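You operate a simulated robot arm through the tools that you are given. There is no shell and no other tool.

The job below is to be done with a simulated robot arm. You get a single attempt, and the scene is never put back.

JOB
The double block has tripped: move the bigger charger to the single block, then reset.
Fine: switch its socket off before the plug comes out; switch the single block on once the plug is in; both chargers end lit.

It is judged by the outcome, as a careful person would: the job done as asked, and still so three seconds after it is handed in. It fails if anything else is knocked over, pushed out of place, dropped, spilled or broken.

ROBOT AND FRAMES
A 6-joint arm with a two-finger parallel gripper, fixed in place. Base frame: the origin is at the foot of the arm, x ahead of it, y to its left, z up; the work surface is at about z = 0.74. Readings come in m, rad, newtons and seconds.
With the tool pointing down near the work surface it reaches from about 0.2 to 0.64 m from the base axis. Its first joint turns from -1.152 to 1.152 rad. Payload 2.7 kg.
Tool frame: the origin (TCP) lies between the finger pads and is the grasp point; the fingertips stand 0.023 m ahead of it; z points along the fingers, y is the line along which they close. The gripper opens to 0.094 m. The fingers are 0.038 m wide and 0.01 m thick; the gripper's body (0.054 by 0.096 m) begins 0.039 m behind the TCP.
Orientation is that of the tool frame in the base frame, as a unit quaternion [x, y, z, w]. With the fingers straight down and closing along the base's y, the tool's x points along the base's -x, its y along +y and its z along -z.

CONTROLS
- The arm moves only by the tool send_rows. Its arguments are lists of equal length, an entry for each row: "hand": the finger opening in m, from 0 to 0.094; "translation": the shift along the base's x, y, z in units of 25 mm (1.0 is 25 mm), a list of three; "turn": the turn, a rotation vector about the base's x, y, z in units of 4 degrees (1.0 is 4 degrees), a list of three. In form: {"hand": [hand, ...], "translation": [[tx, ty, tz], ...], "turn": [[rx, ry, rz], ...]}. A call has 1 to 20 rows; each row shifts and turns the commanded pose from where the row before left it. A call with a number of a shift or a turn outside -1 to 1 is refused whole. Rows are played at 5 a second. More than 0.05 m and 0.15 rad between two rows, or a gripper value outside its range, and nothing of the call is played. Where a pose cannot be reached the arm comes as near as it can. A force on the tool above 40 N (or 10 N above the force at the start of the call, whichever is more), or a blocked arm, ends the call early, and 0.2 s more pass. Each finger travels about 0.045 m/s and halts on what it meets, pressing with about 28 N; the grip force reading is that of the motor and also rises with nothing between the fingers. The clock runs only during rows and for 0.2 s after the last one: add rows that do not move to give the fingers time. The reply holds the time, the measured pose of the TCP, the force on the tool along the base axes, the opening and the grip force, in the units named above and with some noise, with the torque about the TCP (base axes, N m) and any sound that the robot's microphone picked up.
- Cameras (640 x 400 px; columns grow to the right, rows downward): "scene" is fixed at [0.0768, -0.4487, 1.4058]; the picture's right is [0.70, -0.71, 0.00], its down [-0.48, -0.48, -0.74] and it looks along [0.52, 0.52, -0.68] (base axes); focal length 272 px, centre (320, 200). "wrist" rides on the gripper at [0.087, 0.016, -0.074] in the tool frame; the picture's right is [-0.18, 0.98, 0.00], its down [-0.58, -0.11, -0.81] and it looks along [-0.79, -0.15, 0.59] (tool axes); focal length 243 px, centre (320, 200). There is no depth. A picture from a camera that has moved, and an enlarged one, comes with that camera's place and axes in the base frame and with its lens. The place of the scene camera against the robot may be out by one fixed shift of up to 0.018 m in any direction.
- capture(camera): a new picture of that camera. The clock stands still meanwhile.
- enlarge(camera, box): a new picture of the part [left, top, right, bottom] of that camera's present view, enlarged. The clock stands still meanwhile.
- close_job(): hands the job in; it is judged then, once.

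Places have to be worked out from the pictures, the camera data and where the tool is seen. Open the gripper and draw the arm clear of the work before you hand the job in, unless the task says otherwise.

The tools are called after "Request:" by a JSON object that holds its "op" and its "data". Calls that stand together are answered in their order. send_rows: Moves the arm, as the interface text tells. Its arguments: {"type":"object","properties":{"hand":{"type":"array","items":{"type":"number"}},"translation":{"type":"array","items":{"type":"array","items":{"type":"number"}}},"turn":{"type":"array","items":{"type":"array","items":{"type":"number"}}}},"required":["hand","translation","turn"]} The other tools are called the same way: capture (camera) takes a picture; enlarge (camera, box) takes an enlarged picture of a part of a camera's view; close_job () hands the job in.

At the start:

```text
time: 0.0
eef_pos: [0.4475, 0.1523, 1.1221]
orientation: [0.001, 1.0, 0.0, 0.001]
ft_force: [0.0, 0.4, -0.3]
ft_torque: [0.0, -0.04, -0.02]
grip_width: 0.0937
grasp_force: 0.2
```

scene: 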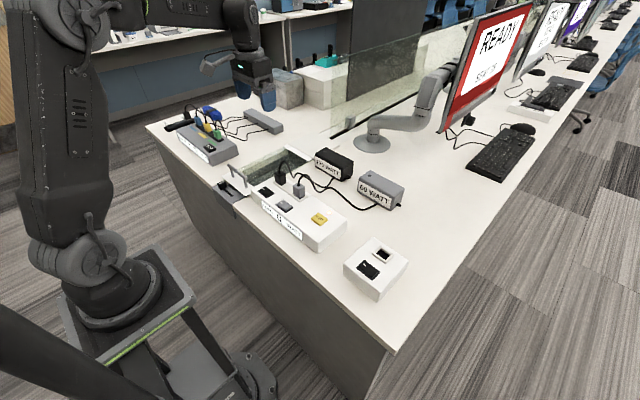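
wrist: 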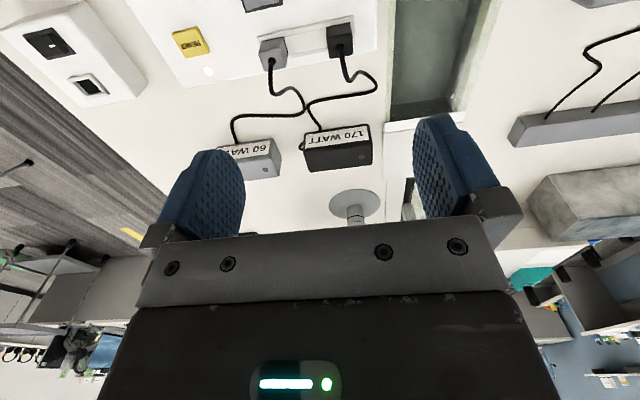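

I'll start by looking closer at the two blocks, the chargers and the switches before moving anything.

Request:
{"op": "enlarge", "data": {"camera": "scene", "box": [230, 140, 420, 260]}}

Request:
{"op": "enlarge", "data": {"camera": "scene", "box": [320, 220, 430, 310]}}

Request:
{"op": "enlarge", "data": {"camera": "wrist", "box": [140, 0, 400, 180]}}

Request:
{"op": "enlarge", "data": {"camera": "wrist", "box": [0, 0, 160, 120]}}

```text
3.33 times, centred on (325, 200) of scene
camera zoom: at [0.0768, -0.4487, 1.4058], right [0.7, -0.71, 0.0], down [-0.48, -0.48, -0.74], along [0.52, 0.52, -0.68], focal length 906 px, centre (303, 200)
```

zoom: 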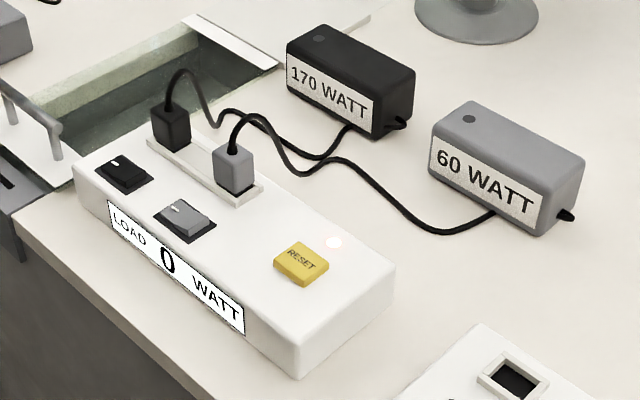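

```text
4.44 times, centred on (375, 265) of scene
camera zoom: at [0.0768, -0.4487, 1.4058], right [0.7, -0.71, 0.0], down [-0.48, -0.48, -0.74], along [0.52, 0.52, -0.68], focal length 1209 px, centre (76, -89)
```

zoom: 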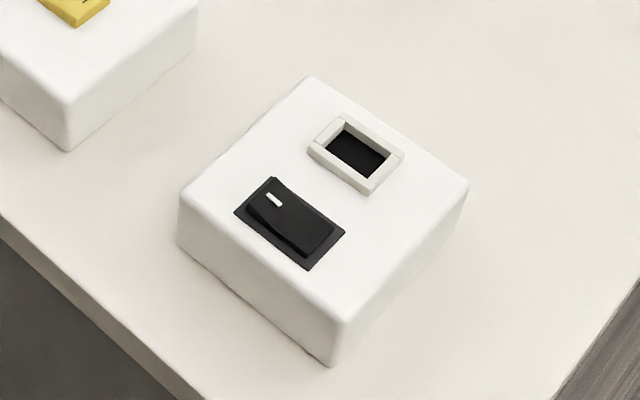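

```text
2.22 times, centred on (270, 90) of wrist
camera zoom: at [0.3607, 0.1701, 1.1972], right [0.18, 0.98, 0.0], down [0.58, -0.11, 0.81], along [0.79, -0.15, -0.59], focal length 539 px, centre (431, 444)
```

zoom: 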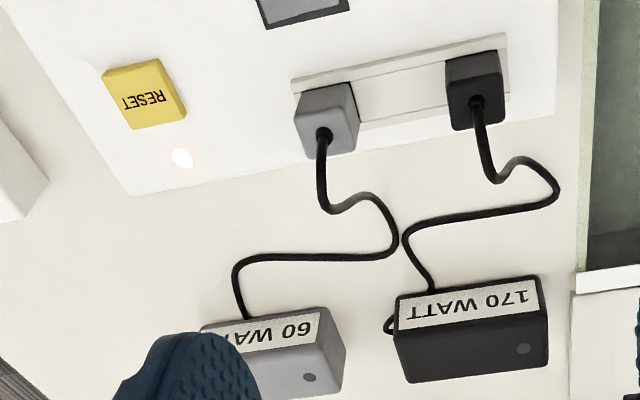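

```text
3.33 times, centred on (80, 60) of wrist
camera zoom: at [0.3607, 0.1701, 1.1972], right [0.18, 0.98, 0.0], down [0.58, -0.11, 0.81], along [0.79, -0.15, -0.59], focal length 809 px, centre (1120, 667)
```

zoom: 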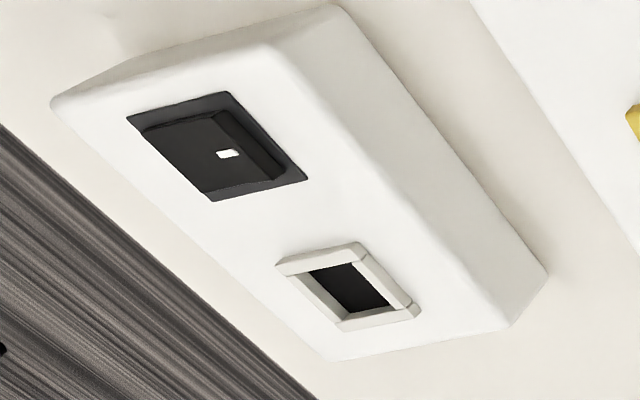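

The black plug looks like the 170 W charger's and the grey one the 60 W charger's, but their cables come very close at one point. I'll back the arm off and lower it to view the switches, the plugs and the cable crossing through the wrist camera.

Request:
{"op": "send_rows", "data": {"hand": [0.094, 0.094, 0.094, 0.094, 0.094, 0.094], "translation": [[-1, 0, -0.5], [-1, 0, -0.5], [-1, 0, -0.5], [-1, 0, -0.5], [-1, 0, -0.5], [-1, 0, -0.5]], "turn": [[0, 0, 0], [0, 0, 0], [0, 0, 0], [0, 0, 0], [0, 0, 0], [0, 0, 0]]}}

Request:
{"op": "capture", "data": {"camera": "wrist"}}

Request:
{"op": "enlarge", "data": {"camera": "scene", "box": [270, 155, 350, 205]}}

Request:
{"op": "enlarge", "data": {"camera": "scene", "box": [250, 170, 314, 210]}}

```text
time: 1.4
eef_pos: [0.3003, 0.1504, 1.0465]
orientation: [0.0, 1.0, -0.001, 0.001]
ft_force: [0.3, 0.4, -0.7]
ft_torque: [-0.02, 0.02, 0.01]
grip_width: 0.0939
grasp_force: 0.1
```

```text
taken
camera wrist: at [0.2126, 0.1677, 1.1217], right [0.18, 0.98, 0.0], down [0.58, -0.11, 0.81], along [0.79, -0.15, -0.59], focal length 243 px, centre (320, 200)
```

wrist: 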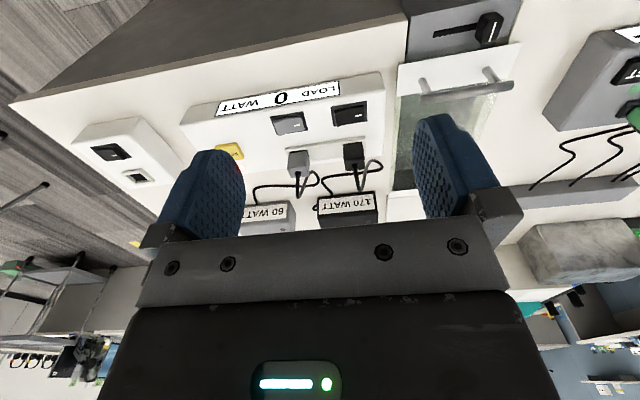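

```text
8.00 times, centred on (310, 180) of scene
camera zoom: at [0.0768, -0.4487, 1.4058], right [0.7, -0.71, 0.0], down [-0.48, -0.48, -0.74], along [0.52, 0.52, -0.68], focal length 2176 px, centre (400, 360)
```

zoom: 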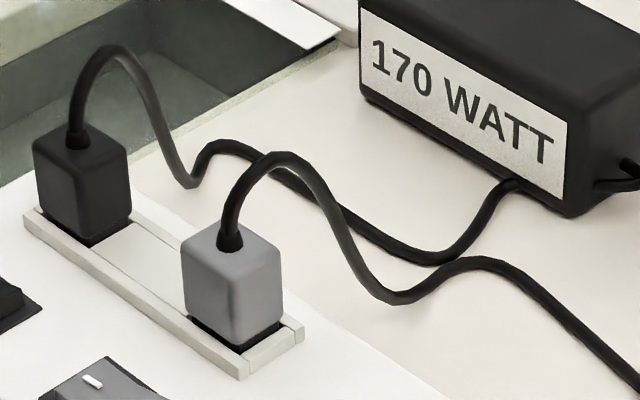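

```text
10.00 times, centred on (282, 190) of scene
camera zoom: at [0.0768, -0.4487, 1.4058], right [0.7, -0.71, 0.0], down [-0.48, -0.48, -0.74], along [0.52, 0.52, -0.68], focal length 2719 px, centre (700, 300)
```

zoom: 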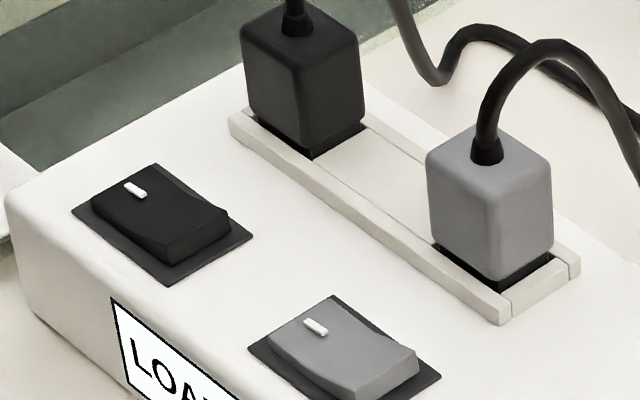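

The cables are now clear: black plug to the 170 W brick, grey plug to the 60 W brick. Next I compare the single block's rocker with the double block's rockers to learn which position means on.

Request:
{"op": "enlarge", "data": {"camera": "scene", "box": [346, 244, 410, 284]}}

Request:
{"op": "enlarge", "data": {"camera": "wrist", "box": [260, 80, 400, 168]}}

Request:
{"op": "enlarge", "data": {"camera": "wrist", "box": [70, 110, 198, 190]}}

Request:
{"op": "enlarge", "data": {"camera": "scene", "box": [296, 140, 424, 220]}}

```text
10.00 times, centred on (378, 264) of scene
camera zoom: at [0.0768, -0.4487, 1.4058], right [0.7, -0.71, 0.0], down [-0.48, -0.48, -0.74], along [0.52, 0.52, -0.68], focal length 2719 px, centre (-260, -440)
```

zoom: 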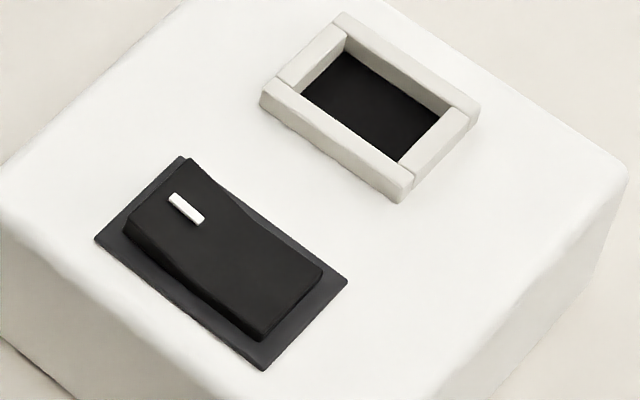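

```text
4.55 times, centred on (330, 124) of wrist
camera zoom: at [0.2126, 0.1677, 1.1217], right [0.18, 0.98, 0.0], down [0.58, -0.11, 0.81], along [0.79, -0.15, -0.59], focal length 1103 px, centre (274, 546)
```

zoom: 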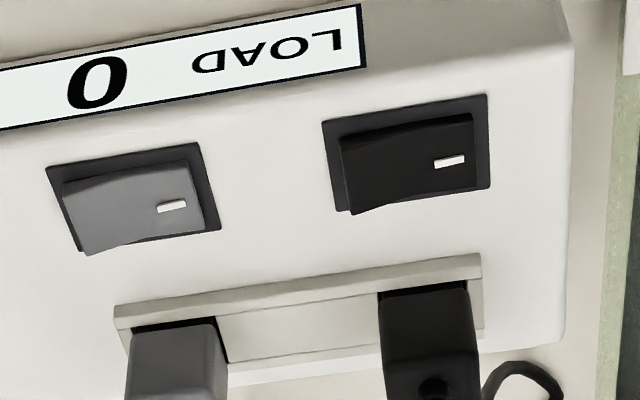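

```text
5.00 times, centred on (134, 150) of wrist
camera zoom: at [0.2126, 0.1677, 1.1217], right [0.18, 0.98, 0.0], down [0.58, -0.11, 0.81], along [0.79, -0.15, -0.59], focal length 1213 px, centre (1250, 450)
```

zoom: 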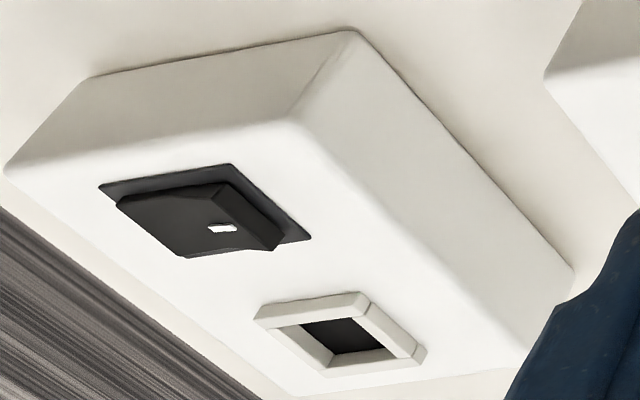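

```text
5.00 times, centred on (360, 180) of scene
camera zoom: at [0.0768, -0.4487, 1.4058], right [0.7, -0.71, 0.0], down [-0.48, -0.48, -0.74], along [0.52, 0.52, -0.68], focal length 1360 px, centre (120, 300)
```

zoom: 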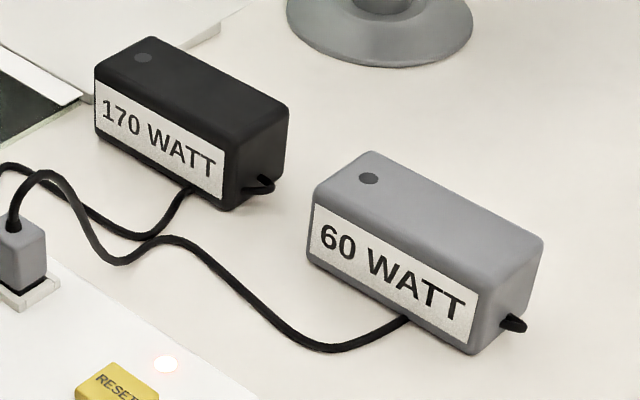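

Reading the rockers: on the double block the marked (+y) ends are down, so both are on. On the single block the marked end is up, so it is off.

I place the black rocker at x 0.424–0.460, y 0.144–0.198, with the block top at z≈0.79. I'll close the fingers and hover above its unmarked (-y) end.

Request:
{"op": "send_rows", "data": {"hand": [0, 0, 0, 0, 0, 0, 0, 0], "translation": [[0.811, 0.02, -0.949], [0.811, 0.02, -0.949], [0.811, 0.02, -0.949], [0.811, 0.02, -0.949], [0.811, 0.02, -0.949], [0.811, 0.02, -0.949], [0.811, 0.02, -0.949], [0, 0, 0]], "turn": [[0, 0, 0], [0, 0, 0], [0, 0, 0], [0, 0, 0], [0, 0, 0], [0, 0, 0], [0, 0, 0], [0, 0, 0]]}}

Request:
{"op": "capture", "data": {"camera": "wrist"}}

Request:
{"op": "enlarge", "data": {"camera": "scene", "box": [220, 130, 348, 210]}}

```text
time: 3.2
eef_pos: [0.4374, 0.1558, 0.8814]
orientation: [0.0, 1.0, 0.0, 0.001]
ft_force: [-0.5, -0.1, -0.5]
ft_torque: [-0.01, -0.03, 0.01]
grip_width: 0.0002
grasp_force: 27.9
```

```text
taken
camera wrist: at [0.3513, 0.172, 0.9566], right [0.18, 0.98, 0.0], down [0.58, -0.11, 0.81], along [0.79, -0.15, -0.59], focal length 243 px, centre (320, 200)
```

wrist: 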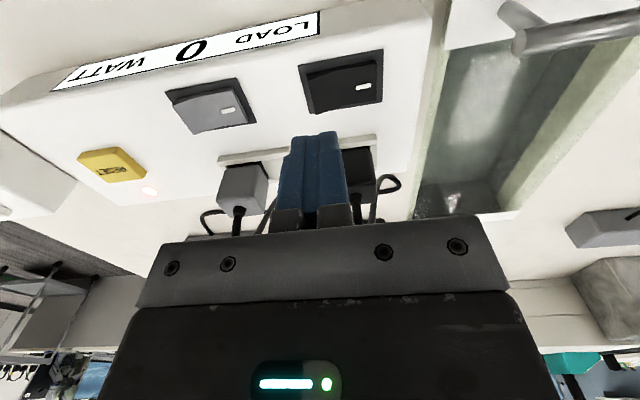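

```text
5.00 times, centred on (284, 170) of scene
camera zoom: at [0.0768, -0.4487, 1.4058], right [0.7, -0.71, 0.0], down [-0.48, -0.48, -0.74], along [0.52, 0.52, -0.68], focal length 1360 px, centre (500, 350)
```

zoom: 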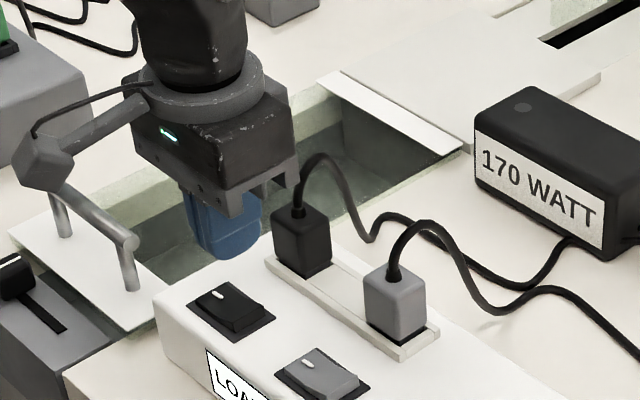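

The closed fingertips are at y≈0.156, almost over the rocker, and the new view agrees with my plate estimate. I'll shift slightly and come down to about 8 mm above the rocker's raised end, then press in small steps.

Request:
{"op": "send_rows", "data": {"hand": [0, 0, 0, 0, 0, 0, 0, 0], "translation": [[0.2, -0.16, -0.6], [0, 0, -0.7], [0, 0, -0.7], [0, 0, -0.12], [0, 0, -0.12], [0, 0, -0.12], [0, 0, -0.12], [0, 0, 0]], "turn": [[0, 0, 0], [0, 0, 0], [0, 0, 0], [0, 0, 0], [0, 0, 0], [0, 0, 0], [0, 0, 0], [0, 0, 0]]}}

Request:
{"op": "enlarge", "data": {"camera": "scene", "box": [236, 160, 316, 210]}}

```text
time: 4.6
eef_pos: [0.4447, 0.1517, 0.8278]
orientation: [-0.001, 1.0, 0.0, 0.0]
ft_force: [-7.1, -3.2, 10.5]
ft_torque: [0.05, 0.26, 0.04]
grip_width: 0.0001
grasp_force: 28.2
stopped in row 7: the force on the tool passed its limit at 46 N (the readings are from after the stop); the commanded pose is now the measured one
```

```text
8.00 times, centred on (276, 185) of scene
camera zoom: at [0.0765, -0.4488, 1.4058], right [0.7, -0.71, 0.0], down [-0.48, -0.48, -0.74], along [0.52, 0.52, -0.68], focal length 2176 px, centre (672, 320)
```

zoom: 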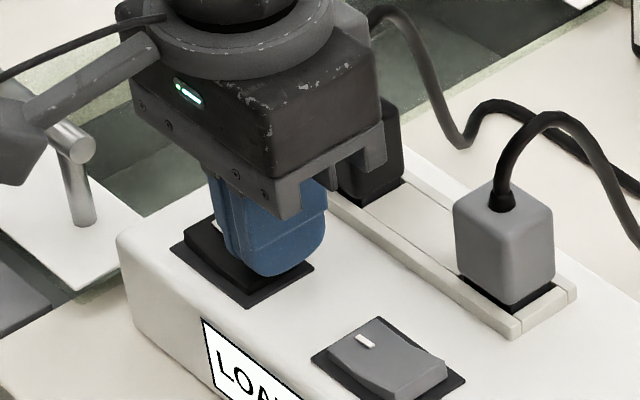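

The press stopped at 46 N with the fingertips at z≈0.805 and no click was heard. I'll lift a little and check the rocker's state.

Request:
{"op": "send_rows", "data": {"hand": [0, 0, 0, 0], "translation": [[0, 0, 0.6], [0, 0, 0.8], [-0.6, 0, 0.8], [-0.6, 0, 0]], "turn": [[0, 0, 0], [0, 0, 0], [0, 0, 0], [0, 0, 0]]}}

Request:
{"op": "enlarge", "data": {"camera": "scene", "box": [236, 160, 316, 210]}}

Request:
{"op": "enlarge", "data": {"camera": "wrist", "box": [160, 20, 416, 180]}}

```text
time: 5.6
eef_pos: [0.4173, 0.1525, 0.8828]
orientation: [0.0, 1.0, 0.0, 0.001]
ft_force: [-0.6, -0.5, 0.0]
ft_torque: [0.02, 0.0, 0.02]
grip_width: 0.0
grasp_force: 28.4
```

```text
8.00 times, centred on (276, 185) of scene
camera zoom: at [0.0768, -0.4487, 1.4058], right [0.7, -0.71, 0.0], down [-0.48, -0.48, -0.74], along [0.52, 0.52, -0.68], focal length 2176 px, centre (672, 320)
```

zoom: 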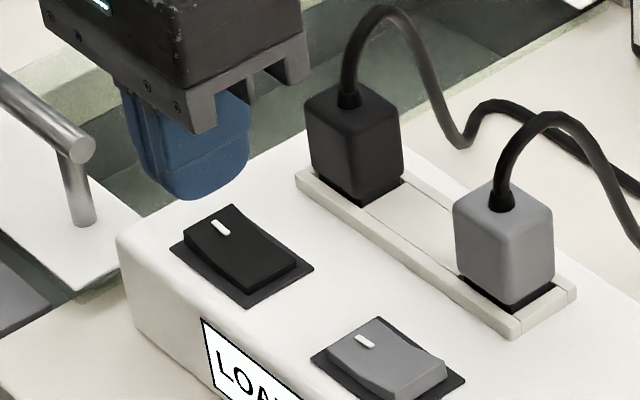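

```text
2.50 times, centred on (288, 100) of wrist
camera zoom: at [0.3303, 0.1698, 0.9578], right [0.18, 0.98, 0.0], down [0.58, -0.11, 0.81], along [0.79, -0.15, -0.59], focal length 606 px, centre (400, 450)
```

zoom: 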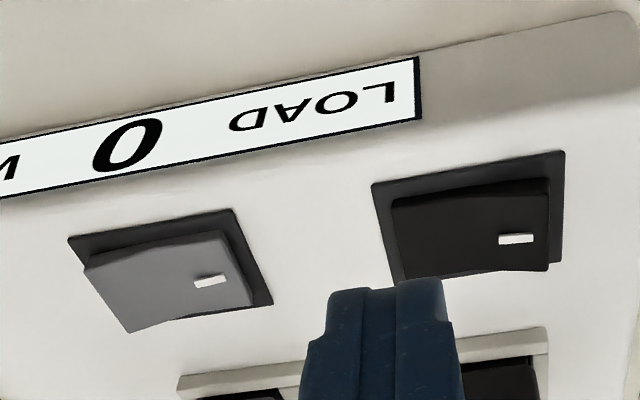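

The black rocker has flipped: its marked end is now up, matching the single block's off position, and the grey one is unchanged. I'll rise, open the fingers and take a careful look at the black plug.

Request:
{"op": "send_rows", "data": {"hand": [0, 0.094, 0.094, 0.094, 0.094, 0.094, 0.094, 0.094], "translation": [[-0.1, 0.1, 0.9], [-0.1, 0.1, 0.9], [-0.1, 0.1, 0.9], [-0.1, 0.1, 0.9], [-0.1, 0.1, 0.9], [-0.1, 0.1, 0.9], [0, 0.1, 0.9], [0, 0, 0]], "turn": [[0, 0, 0], [0, 0, 0], [0, 0, 0], [0, 0, 0], [0, 0, 0], [0, 0, 0], [0, 0, 0], [0, 0, 0]]}}

Request:
{"op": "capture", "data": {"camera": "wrist"}}

Request:
{"op": "enlarge", "data": {"camera": "wrist", "box": [260, 50, 420, 150]}}

Request:
{"op": "enlarge", "data": {"camera": "scene", "box": [260, 150, 324, 190]}}

```text
time: 7.4
eef_pos: [0.4021, 0.1676, 1.0383]
orientation: [0.0, 1.0, -0.001, 0.001]
ft_force: [0.2, -1.2, 0.6]
ft_torque: [0.03, -0.03, -0.01]
grip_width: 0.0939
grasp_force: 0.1
```

```text
taken
camera wrist: at [0.3151, 0.1849, 1.1138], right [0.18, 0.98, 0.0], down [0.58, -0.11, 0.81], along [0.79, -0.15, -0.59], focal length 243 px, centre (320, 200)
```

wrist: 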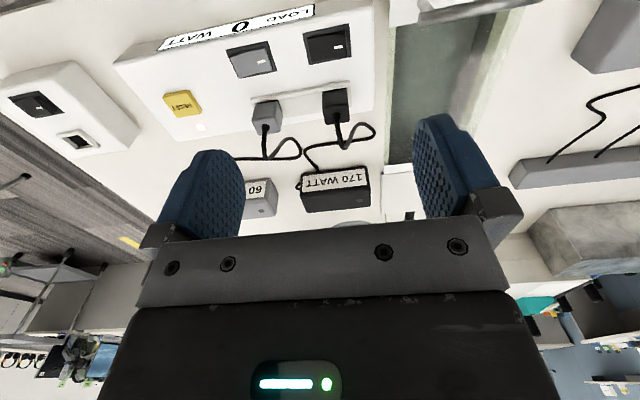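

```text
4.00 times, centred on (340, 100) of wrist
camera zoom: at [0.3151, 0.1849, 1.1138], right [0.18, 0.98, 0.0], down [0.58, -0.11, 0.81], along [0.79, -0.15, -0.59], focal length 970 px, centre (240, 600)
```

zoom: 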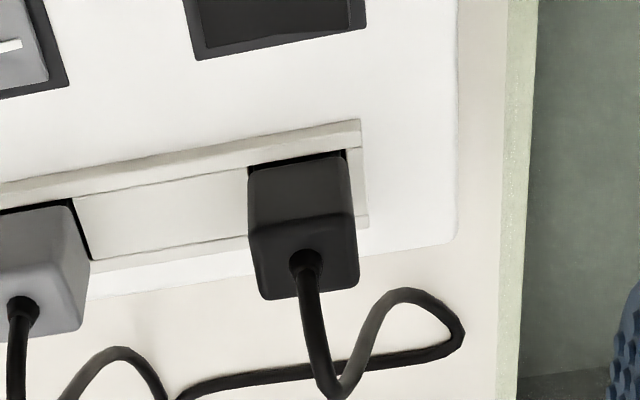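

```text
10.00 times, centred on (292, 170) of scene
camera zoom: at [0.0768, -0.4487, 1.4058], right [0.7, -0.71, 0.0], down [-0.48, -0.48, -0.74], along [0.52, 0.52, -0.68], focal length 2719 px, centre (600, 500)
```

zoom: 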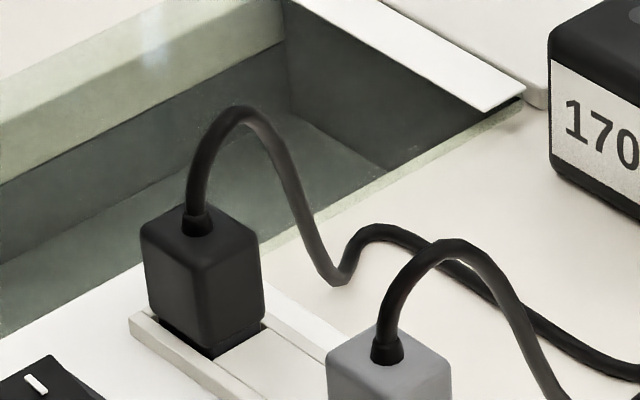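

The black plug's body spans x≈0.492–0.518 and y≈0.154–0.188, with its top at z≈0.837. Its cable rises and arcs toward +x. I'll bring the fingers, opened to 6 cm, over it so they straddle the plug in y.

Request:
{"op": "send_rows", "data": {"hand": [0.06, 0.06, 0.06, 0.06, 0.06, 0.06, 0.06], "translation": [[0.683, 0.023, -0.92], [0.683, 0.023, -0.92], [0.683, 0.023, -0.92], [0.683, 0.023, -0.92], [0.683, 0.023, -0.92], [0.683, 0.023, -0.92], [0, 0, 0]], "turn": [[0, 0, 0], [0, 0, 0], [0, 0, 0], [0, 0, 0], [0, 0, 0], [0, 0, 0], [0, 0, 0]]}}

Request:
{"op": "capture", "data": {"camera": "wrist"}}

Request:
{"op": "enlarge", "data": {"camera": "scene", "box": [236, 130, 332, 190]}}

```text
time: 9.0
eef_pos: [0.5039, 0.1742, 0.9014]
orientation: [-0.001, 1.0, 0.0, 0.0]
ft_force: [0.4, -0.5, 0.1]
ft_torque: [0.02, 0.03, -0.01]
grip_width: 0.0599
grasp_force: 0.1
```

```text
taken
camera wrist: at [0.4166, 0.1915, 0.9765], right [0.18, 0.98, 0.0], down [0.58, -0.11, 0.81], along [0.79, -0.15, -0.59], focal length 243 px, centre (320, 200)
```

wrist: 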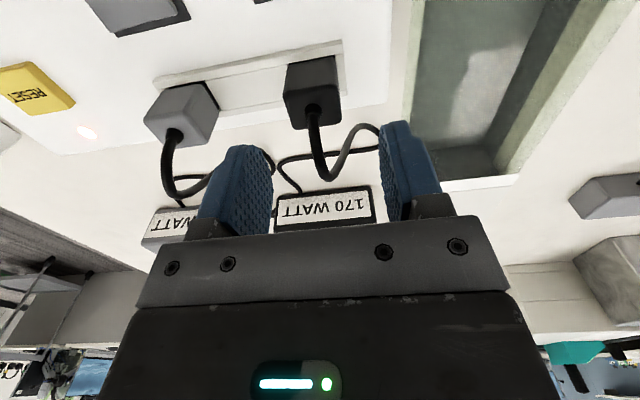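

```text
6.67 times, centred on (284, 160) of scene
camera zoom: at [0.0768, -0.4487, 1.4058], right [0.7, -0.71, 0.0], down [-0.48, -0.48, -0.74], along [0.52, 0.52, -0.68], focal length 1813 px, centre (560, 467)
```

zoom: 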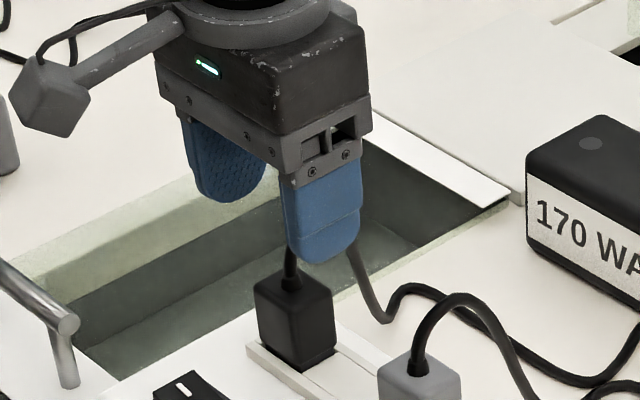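

The fingers are centred over the plug within 3 mm. I'll correct y and go down to TCP z≈0.834, which puts the fingertips well above the socket frame, watching the force.

Request:
{"op": "send_rows", "data": {"hand": [0.06, 0.06, 0.06, 0.06, 0.06, 0.06], "translation": [[0.02, -0.13, -0.6], [0, 0, -0.6], [0, 0, -0.6], [0, 0, -0.5], [0, 0, -0.4], [0, 0, 0]], "turn": [[0, 0, 0], [0, 0, 0], [0, 0, 0], [0, 0, 0], [0, 0, 0], [0, 0, 0]]}}

Request:
{"op": "capture", "data": {"camera": "wrist"}}

Request:
{"op": "enlarge", "data": {"camera": "scene", "box": [236, 130, 332, 190]}}

```text
time: 10.4
eef_pos: [0.5051, 0.171, 0.8329]
orientation: [-0.001, 1.0, 0.001, 0.001]
ft_force: [0.2, 0.8, -0.2]
ft_torque: [0.01, -0.02, -0.01]
grip_width: 0.06
grasp_force: 0.0
```

```text
taken
camera wrist: at [0.4184, 0.1887, 0.9068], right [0.18, 0.98, 0.0], down [0.58, -0.11, 0.81], along [0.79, -0.15, -0.59], focal length 243 px, centre (320, 200)
```

wrist: 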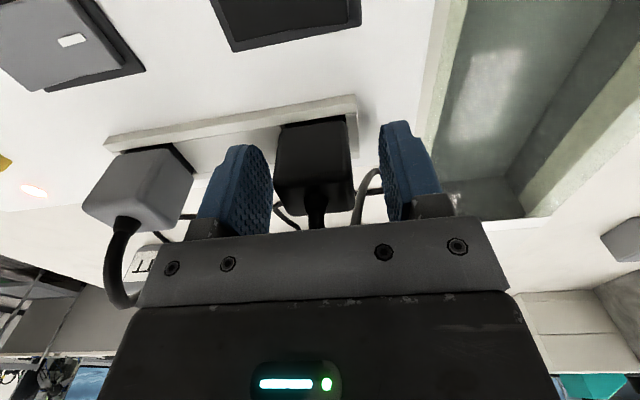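

```text
6.67 times, centred on (284, 160) of scene
camera zoom: at [0.0768, -0.4487, 1.4058], right [0.7, -0.71, 0.0], down [-0.48, -0.48, -0.74], along [0.52, 0.52, -0.68], focal length 1813 px, centre (560, 467)
```

zoom: 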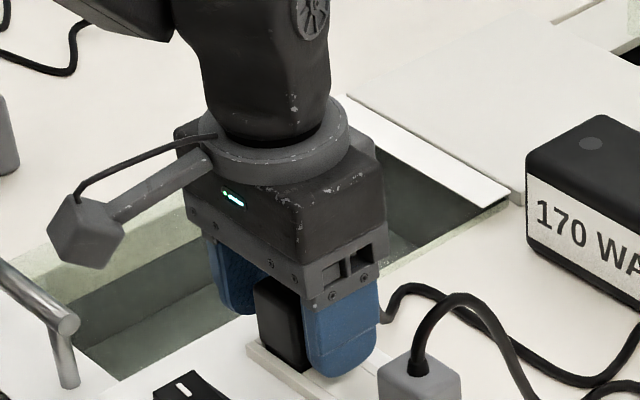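

There was no contact on the way down and the fingers straddle the plug. I close them on it now.

Request:
{"op": "send_rows", "data": {"hand": [0.05, 0.042, 0.036, 0.03, 0.025, 0.02, 0.02], "translation": [[0, 0, 0], [0, 0, 0], [0, 0, 0], [0, 0, 0], [0, 0, 0], [0, 0, 0], [0, 0, 0]], "turn": [[0, 0, 0], [0, 0, 0], [0, 0, 0], [0, 0, 0], [0, 0, 0], [0, 0, 0], [0, 0, 0]]}}

Request:
{"op": "capture", "data": {"camera": "wrist"}}

```text
time: 12.0
eef_pos: [0.5041, 0.1699, 0.8325]
orientation: [0.0, 1.0, -0.001, 0.001]
ft_force: [-0.6, -15.8, 3.4]
ft_torque: [-0.23, -0.07, -0.06]
grip_width: 0.0332
grasp_force: 27.9
```

```text
taken
camera wrist: at [0.4184, 0.1876, 0.907], right [0.18, 0.98, 0.0], down [0.58, -0.11, 0.81], along [0.79, -0.15, -0.59], focal length 243 px, centre (320, 200)
```

wrist: 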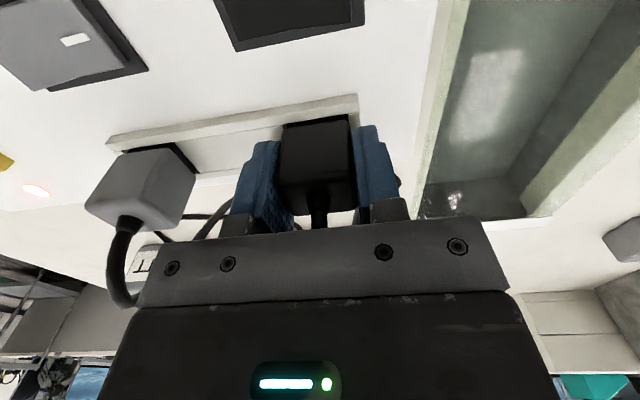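

The plug is gripped at 33 mm. A sideways force of -15.8 N in y shows my centring is about a millimetre off, so I ease the arm toward -y before pulling.

Request:
{"op": "send_rows", "data": {"hand": [0.02, 0.02, 0.02], "translation": [[0, -0.05, 0], [0, 0, 0], [0, 0, 0]], "turn": [[0, 0, 0], [0, 0, 0], [0, 0, 0]]}}

```text
time: 12.8
eef_pos: [0.5032, 0.1699, 0.8317]
orientation: [-0.001, 1.0, 0.0, 0.001]
ft_force: [-1.7, -7.0, -4.2]
ft_torque: [-0.06, -0.13, -0.09]
grip_width: 0.0333
grasp_force: 27.9
```

The side force has halved. One more small nudge, then I pull straight up in small steps.

Request:
{"op": "send_rows", "data": {"hand": [0.02, 0.02, 0.02, 0.02, 0.02, 0.02, 0.02, 0.02, 0.02], "translation": [[0, -0.03, 0], [0, 0, 0.12], [0, 0, 0.12], [0, 0, 0.16], [0, 0, 0.2], [0, 0, 0.2], [0, 0, 0.2], [0, 0, 0.2], [0, 0, 0]], "turn": [[0, 0, 0], [0, 0, 0], [0, 0, 0], [0, 0, 0], [0, 0, 0], [0, 0, 0], [0, 0, 0], [0, 0, 0], [0, 0, 0]]}}

Request:
{"op": "capture", "data": {"camera": "wrist"}}

Request:
{"op": "enlarge", "data": {"camera": "scene", "box": [236, 130, 332, 190]}}

```text
time: 14.8
eef_pos: [0.5061, 0.1689, 0.8621]
orientation: [0.0, 1.0, -0.001, 0.001]
ft_force: [-0.6, 1.1, -0.7]
ft_torque: [0.04, 0.0, 0.01]
grip_width: 0.0333
grasp_force: 27.9
```

```text
taken
camera wrist: at [0.4186, 0.1863, 0.9387], right [0.18, 0.98, 0.0], down [0.58, -0.11, 0.81], along [0.79, -0.15, -0.59], focal length 243 px, centre (320, 200)
```

wrist: 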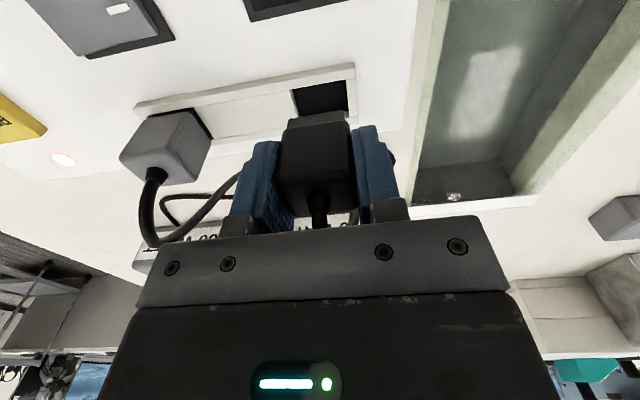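

```text
6.67 times, centred on (284, 160) of scene
camera zoom: at [0.0768, -0.4487, 1.4058], right [0.7, -0.71, 0.0], down [-0.48, -0.48, -0.74], along [0.52, 0.52, -0.68], focal length 1813 px, centre (560, 467)
```

zoom: 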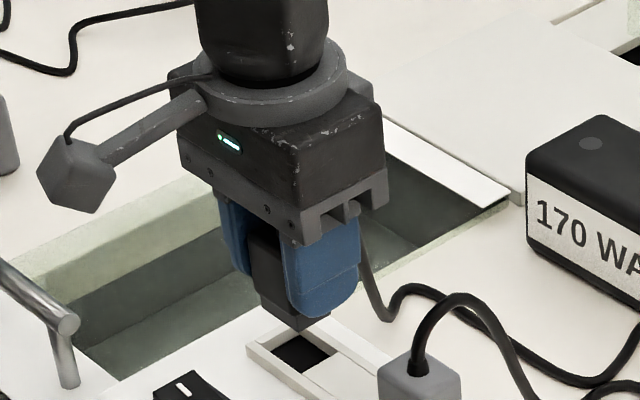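

The plug is out and the empty socket shows below it. To keep its cable clear of the grey cord's arch, I'll lift to z≈1.0 and move forward to x≈0.57 before crossing toward -y.

Request:
{"op": "send_rows", "data": {"hand": [0.02, 0.02, 0.02, 0.02, 0.02, 0.02, 0.02, 0.02, 0.02, 0.02], "translation": [[0, 0, 0.8], [0, 0, 0.9], [0.4, 0, 0.9], [0.6, 0, 0.9], [0.8, 0, 0.9], [0.8, 0, 0.9], [0, -0.6, 0], [0, -0.8, 0], [0, -0.8, 0], [0, 0, 0]], "turn": [[0, 0, 0], [0, 0, 0], [0, 0, 0], [0, 0, 0], [0, 0, 0], [0, 0, 0], [0, 0, 0], [0, 0, 0], [0, 0, 0], [0, 0, 0]]}}

Request:
{"op": "capture", "data": {"camera": "scene"}}

Request:
{"op": "capture", "data": {"camera": "wrist"}}

```text
time: 17.0
eef_pos: [0.5712, 0.1134, 0.9938]
orientation: [0.001, 1.0, 0.0, 0.001]
ft_force: [-0.1, 0.9, -0.5]
ft_torque: [0.0, 0.01, 0.0]
grip_width: 0.0334
grasp_force: 27.8
```

```text
taken
```

scene: 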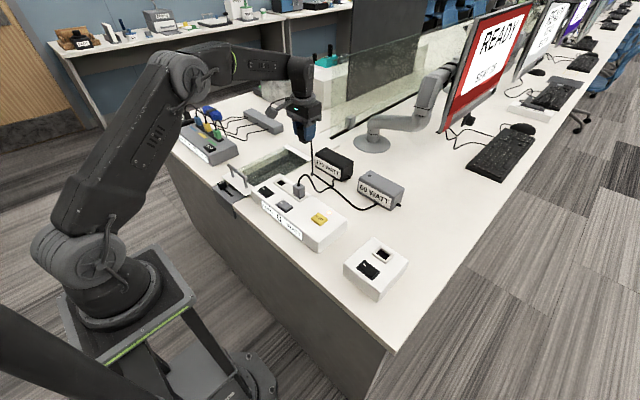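

```text
taken
camera wrist: at [0.4844, 0.1307, 1.0696], right [0.18, 0.98, 0.0], down [0.58, -0.11, 0.81], along [0.79, -0.15, -0.59], focal length 243 px, centre (320, 200)
```

wrist: 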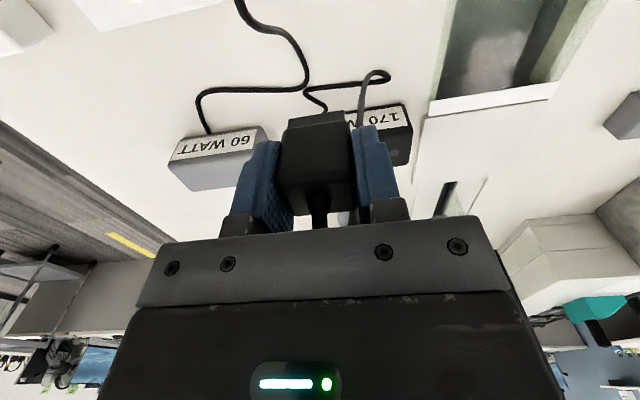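

The plug is held firmly and its cable hangs clear of the grey one, with both bricks still in place. I keep crossing toward -y.

Request:
{"op": "send_rows", "data": {"hand": [0.02, 0.02, 0.02, 0.02, 0.02, 0.02, 0.02, 0.02], "translation": [[0, -0.9, 0], [0, -1, 0], [0, -1, 0], [0, -1, 0], [0, -1, 0], [-0.2, -1, -0.3], [-0.3, -1, -0.3], [0, 0, 0]], "turn": [[0, 0, 0], [0, 0, 0], [0, 0, 0], [0, 0, 0], [0, 0, 0], [0, 0, 0], [0, 0, 0], [0, 0, 0]]}}

Request:
{"op": "enlarge", "data": {"camera": "scene", "box": [240, 100, 432, 220]}}

Request:
{"op": "capture", "data": {"camera": "wrist"}}

```text
time: 18.8
eef_pos: [0.5585, -0.0584, 0.9805]
orientation: [0.0, 1.0, 0.0, 0.001]
ft_force: [-0.1, -0.4, -0.1]
ft_torque: [0.02, -0.01, 0.02]
grip_width: 0.0334
grasp_force: 28.3
```

```text
3.33 times, centred on (336, 160) of scene
camera zoom: at [0.0768, -0.4487, 1.4058], right [0.7, -0.71, 0.0], down [-0.48, -0.48, -0.74], along [0.52, 0.52, -0.68], focal length 906 px, centre (267, 333)
```

zoom: 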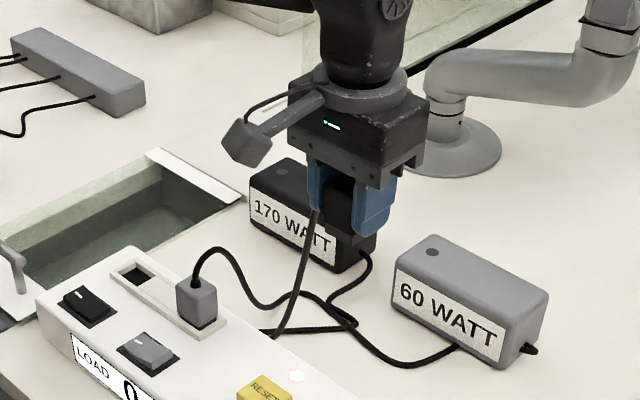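

```text
taken
camera wrist: at [0.4726, -0.0417, 1.0558], right [0.18, 0.98, 0.0], down [0.58, -0.11, 0.81], along [0.79, -0.15, -0.59], focal length 243 px, centre (320, 200)
```

wrist: 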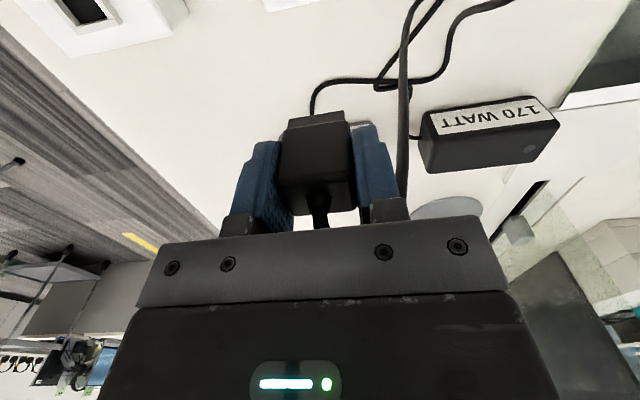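

Forces stay near zero, and the black cable has ample slack as it trails behind. I'll continue to (0.52, -0.17), where the single block comes into the wrist view.

Request:
{"op": "send_rows", "data": {"hand": [0.02, 0.02, 0.02, 0.02, 0.02, 0.02], "translation": [[-0.4, -0.9, -0.3], [-0.4, -0.9, -0.3], [-0.4, -0.9, -0.3], [-0.4, -0.9, -0.3], [0, -0.9, 0], [0, 0, 0]], "turn": [[0, 0, 0], [0, 0, 0], [0, 0, 0], [0, 0, 0], [0, 0, 0], [0, 0, 0]]}}

Request:
{"op": "enlarge", "data": {"camera": "scene", "box": [270, 120, 430, 220]}}

Request:
{"op": "capture", "data": {"camera": "wrist"}}

```text
time: 20.2
eef_pos: [0.5167, -0.1712, 0.9497]
orientation: [0.001, 1.0, 0.0, 0.002]
ft_force: [-0.7, -0.6, -0.8]
ft_torque: [-0.03, 0.04, 0.0]
grip_width: 0.0332
grasp_force: 28.3
```

```text
4.00 times, centred on (350, 170) of scene
camera zoom: at [0.0768, -0.4487, 1.4058], right [0.7, -0.71, 0.0], down [-0.48, -0.48, -0.74], along [0.52, 0.52, -0.68], focal length 1088 px, centre (200, 320)
```

zoom: 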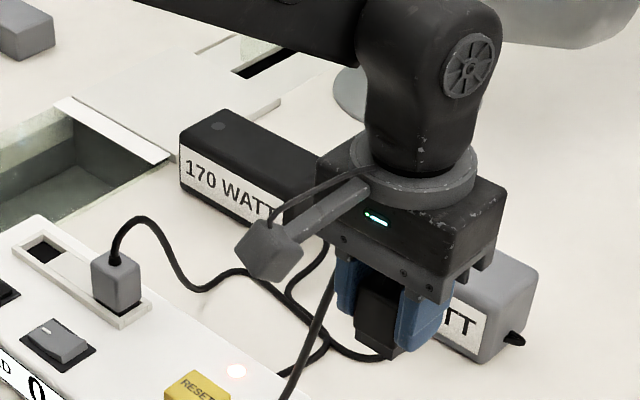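

```text
taken
camera wrist: at [0.4303, -0.1543, 1.0255], right [0.18, 0.98, 0.0], down [0.58, -0.11, 0.81], along [0.79, -0.15, -0.59], focal length 243 px, centre (320, 200)
```

wrist: 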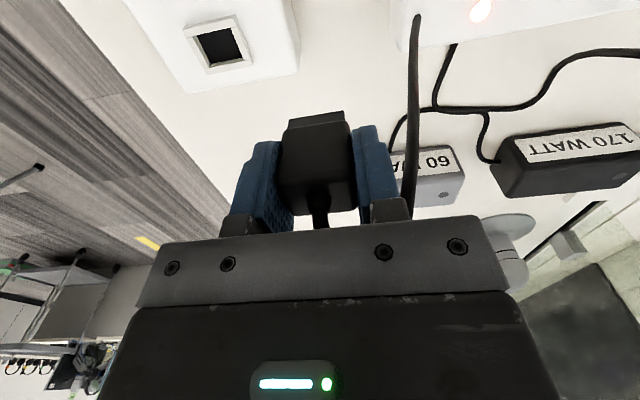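

The cable still has plenty of slack and the single block is in view. I zoom in on its socket to locate it precisely.

Request:
{"op": "enlarge", "data": {"camera": "wrist", "box": [150, 0, 310, 100]}}

Request:
{"op": "enlarge", "data": {"camera": "wrist", "box": [220, 90, 420, 215]}}

```text
4.00 times, centred on (230, 50) of wrist
camera zoom: at [0.4303, -0.1543, 1.0255], right [0.18, 0.98, 0.0], down [0.58, -0.11, 0.81], along [0.79, -0.15, -0.59], focal length 970 px, centre (680, 800)
```

zoom: 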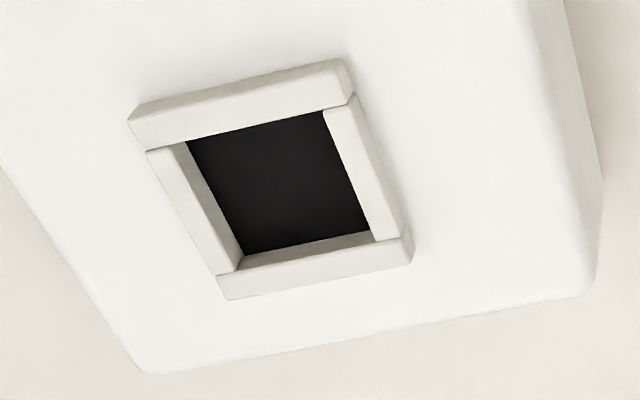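

```text
3.20 times, centred on (320, 152) of wrist
camera zoom: at [0.4303, -0.1543, 1.0255], right [0.18, 0.98, 0.0], down [0.58, -0.11, 0.81], along [0.79, -0.15, -0.59], focal length 776 px, centre (320, 352)
```

zoom: 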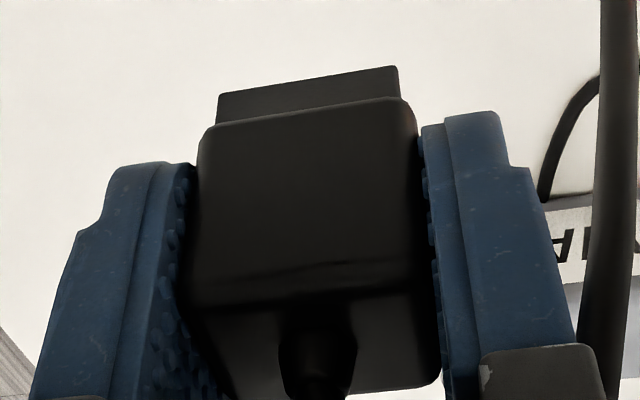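

I place the single socket's opening at x≈0.491–0.518 and y≈-0.274 to -0.239, square to the axes. In the double socket the TCP sat about at the opening's centre, so I aim for TCP (0.504, -0.257) and hover about 3 cm above it to check alignment.

Request:
{"op": "send_rows", "data": {"hand": [0.02, 0.02, 0.02, 0.02, 0.02, 0.02, 0.02, 0.02], "translation": [[-0.13, -0.85, 0], [-0.13, -0.85, 0], [-0.13, -0.85, -0.2], [-0.13, -0.88, -0.4], [0, 0, -0.9], [0, 0, -0.9], [0, 0, -0.8], [0, 0, 0]], "turn": [[0, 0, 0], [0, 0, 0], [0, 0, 0], [0, 0, 0], [0, 0, 0], [0, 0, 0], [0, 0, 0], [0, 0, 0]]}}

Request:
{"op": "enlarge", "data": {"camera": "wrist", "box": [220, 40, 420, 165]}}

Request:
{"op": "enlarge", "data": {"camera": "scene", "box": [290, 160, 450, 260]}}

Request:
{"op": "capture", "data": {"camera": "wrist"}}

```text
time: 22.0
eef_pos: [0.5052, -0.2584, 0.8678]
orientation: [0.0, 1.0, 0.0, 0.002]
ft_force: [0.0, 0.4, 0.0]
ft_torque: [-0.03, 0.0, 0.0]
grip_width: 0.0333
grasp_force: 28.1
```

```text
3.20 times, centred on (320, 102) of wrist
camera zoom: at [0.4184, -0.2409, 0.9445], right [0.18, 0.98, 0.0], down [0.58, -0.11, 0.81], along [0.79, -0.15, -0.59], focal length 776 px, centre (320, 512)
```

zoom: 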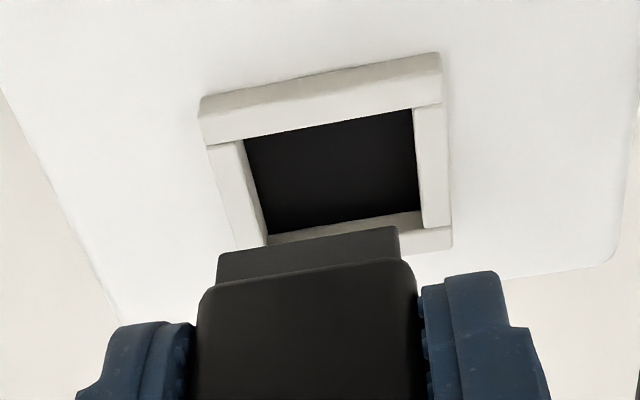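

```text
4.00 times, centred on (370, 210) of scene
camera zoom: at [0.0768, -0.4487, 1.4058], right [0.7, -0.71, 0.0], down [-0.48, -0.48, -0.74], along [0.52, 0.52, -0.68], focal length 1088 px, centre (120, 160)
```

zoom: 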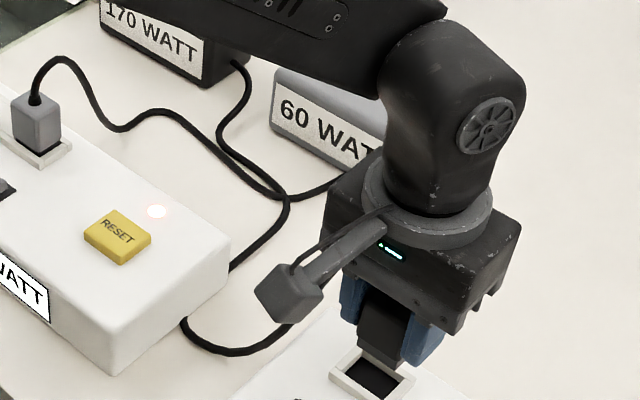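

```text
taken
camera wrist: at [0.4184, -0.2409, 0.9445], right [0.18, 0.98, 0.0], down [0.58, -0.11, 0.81], along [0.79, -0.15, -0.59], focal length 243 px, centre (320, 200)
```

wrist: 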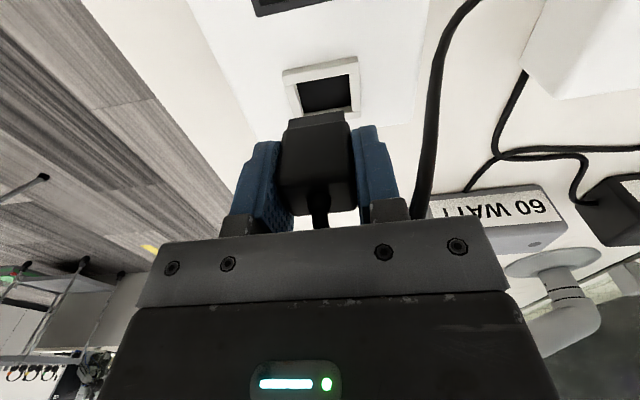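

The socket is almost straight under the plug. Projecting the plug's stub down suggests it sits 2–5 mm too far toward -y, so I'll shift 3 mm and come down to about 8 mm above the frame to re-measure.

Request:
{"op": "send_rows", "data": {"hand": [0.02, 0.02, 0.02, 0.02], "translation": [[0, 0.12, -0.2], [0, 0, -0.3], [0, 0, -0.22], [0, 0, 0]], "turn": [[0, 0, 0], [0, 0, 0], [0, 0, 0], [0, 0, 0]]}}

Request:
{"op": "enlarge", "data": {"camera": "wrist", "box": [256, 60, 384, 140]}}

Request:
{"op": "enlarge", "data": {"camera": "scene", "box": [348, 220, 412, 260]}}

```text
time: 23.0
eef_pos: [0.5053, -0.2543, 0.8515]
orientation: [0.001, 1.0, 0.0, 0.001]
ft_force: [-0.2, 0.0, 0.1]
ft_torque: [-0.02, 0.0, 0.04]
grip_width: 0.0334
grasp_force: 28.1
```

```text
5.00 times, centred on (320, 100) of wrist
camera zoom: at [0.4182, -0.2369, 0.9266], right [0.18, 0.98, 0.0], down [0.58, -0.11, 0.81], along [0.79, -0.15, -0.59], focal length 1213 px, centre (320, 700)
```

zoom: 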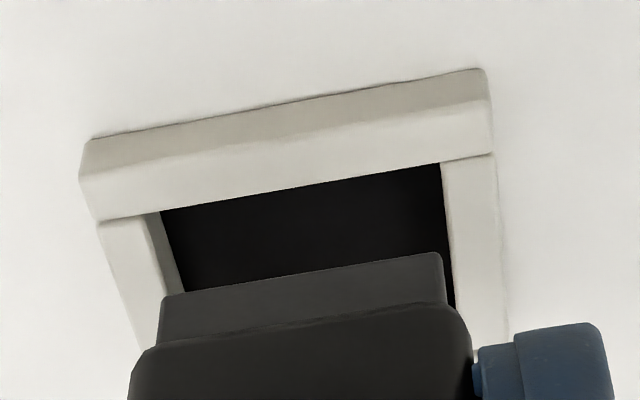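

```text
10.00 times, centred on (380, 240) of scene
camera zoom: at [0.0768, -0.4487, 1.4058], right [0.7, -0.71, 0.0], down [-0.48, -0.48, -0.74], along [0.52, 0.52, -0.68], focal length 2719 px, centre (-280, -200)
```

zoom: 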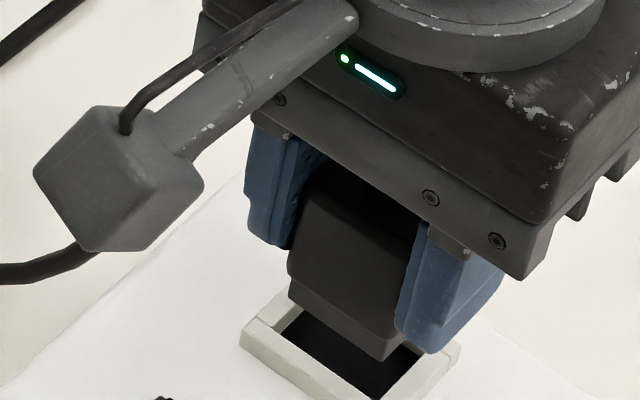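

Combining both cameras, the stub's bottom is at z≈0.808 and lies inside the opening with 1–2 mm of margin on each y side, and x looks fine too. I'll lower gently in 2 mm steps to enter the socket.

Request:
{"op": "send_rows", "data": {"hand": [0.02, 0.02, 0.02, 0.02, 0.02, 0.02, 0.02, 0.02], "translation": [[0, 0, -0.1], [0, 0, -0.1], [0, 0, -0.1], [0, 0, -0.1], [0, 0, -0.08], [0, 0, -0.06], [0, 0, -0.06], [0, 0, 0]], "turn": [[0, 0, 0], [0, 0, 0], [0, 0, 0], [0, 0, 0], [0, 0, 0], [0, 0, 0], [0, 0, 0], [0, 0, 0]]}}

Request:
{"op": "enlarge", "data": {"camera": "wrist", "box": [256, 60, 384, 140]}}

Request:
{"op": "enlarge", "data": {"camera": "scene", "box": [348, 220, 412, 260]}}

```text
time: 24.8
eef_pos: [0.505, -0.2552, 0.8372]
orientation: [0.0, 1.0, 0.0, 0.001]
ft_force: [0.6, -0.3, -1.0]
ft_torque: [0.01, -0.03, -0.02]
grip_width: 0.0333
grasp_force: 28.2
```

```text
5.00 times, centred on (320, 100) of wrist
camera zoom: at [0.4172, -0.2377, 0.913], right [0.18, 0.98, 0.0], down [0.58, -0.11, 0.81], along [0.79, -0.15, -0.59], focal length 1213 px, centre (320, 700)
```

zoom: 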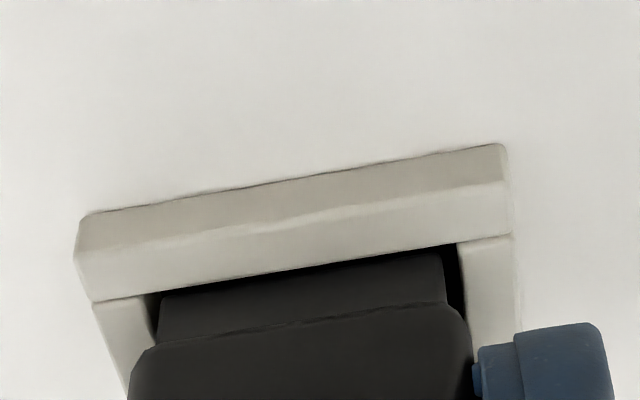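

```text
10.00 times, centred on (380, 240) of scene
camera zoom: at [0.0768, -0.4487, 1.4058], right [0.7, -0.71, 0.0], down [-0.48, -0.48, -0.74], along [0.52, 0.52, -0.68], focal length 2719 px, centre (-280, -200)
```

zoom: 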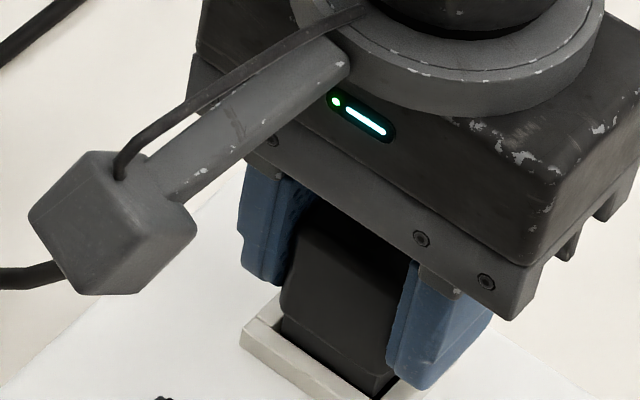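

The stub sits just inside the frame with even gaps and no force. I continue down to the seated depth, which was camera z≈0.907 in the double block.

Request:
{"op": "send_rows", "data": {"hand": [0.02, 0.02, 0.02, 0.02, 0.02, 0.02], "translation": [[0, 0.02, -0.06], [0, 0, -0.06], [0, 0, -0.06], [0, 0, -0.06], [0, 0, -0.04], [0, 0, 0]], "turn": [[0, 0, 0], [0, 0, 0], [0, 0, 0], [0, 0, 0], [0, 0, 0], [0, 0, 0]]}}

Request:
{"op": "enlarge", "data": {"camera": "wrist", "box": [256, 60, 384, 140]}}

Request:
{"op": "enlarge", "data": {"camera": "scene", "box": [348, 220, 412, 260]}}

```text
time: 26.2
eef_pos: [0.5049, -0.2552, 0.8317]
orientation: [0.0, 1.0, 0.0, 0.003]
ft_force: [0.0, -2.9, 18.0]
ft_torque: [0.04, 0.49, -0.08]
grip_width: 0.0334
grasp_force: 27.9
```

```text
5.00 times, centred on (320, 100) of wrist
camera zoom: at [0.4175, -0.2374, 0.9067], right [0.18, 0.98, 0.0], down [0.58, -0.11, 0.81], along [0.8, -0.15, -0.59], focal length 1213 px, centre (320, 700)
```

zoom: 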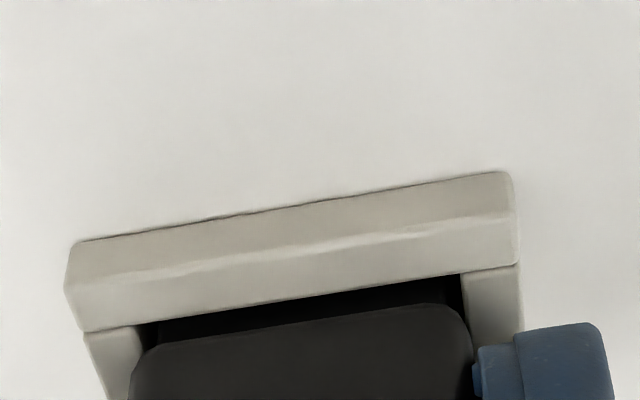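

```text
10.00 times, centred on (380, 240) of scene
camera zoom: at [0.0765, -0.4486, 1.4058], right [0.7, -0.71, 0.0], down [-0.48, -0.48, -0.74], along [0.52, 0.52, -0.68], focal length 2719 px, centre (-280, -200)
```

zoom: 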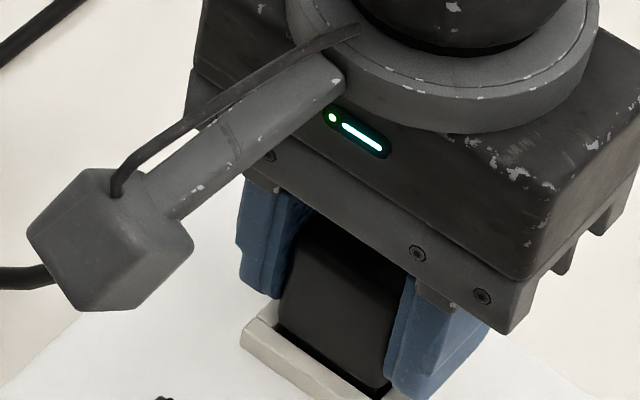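

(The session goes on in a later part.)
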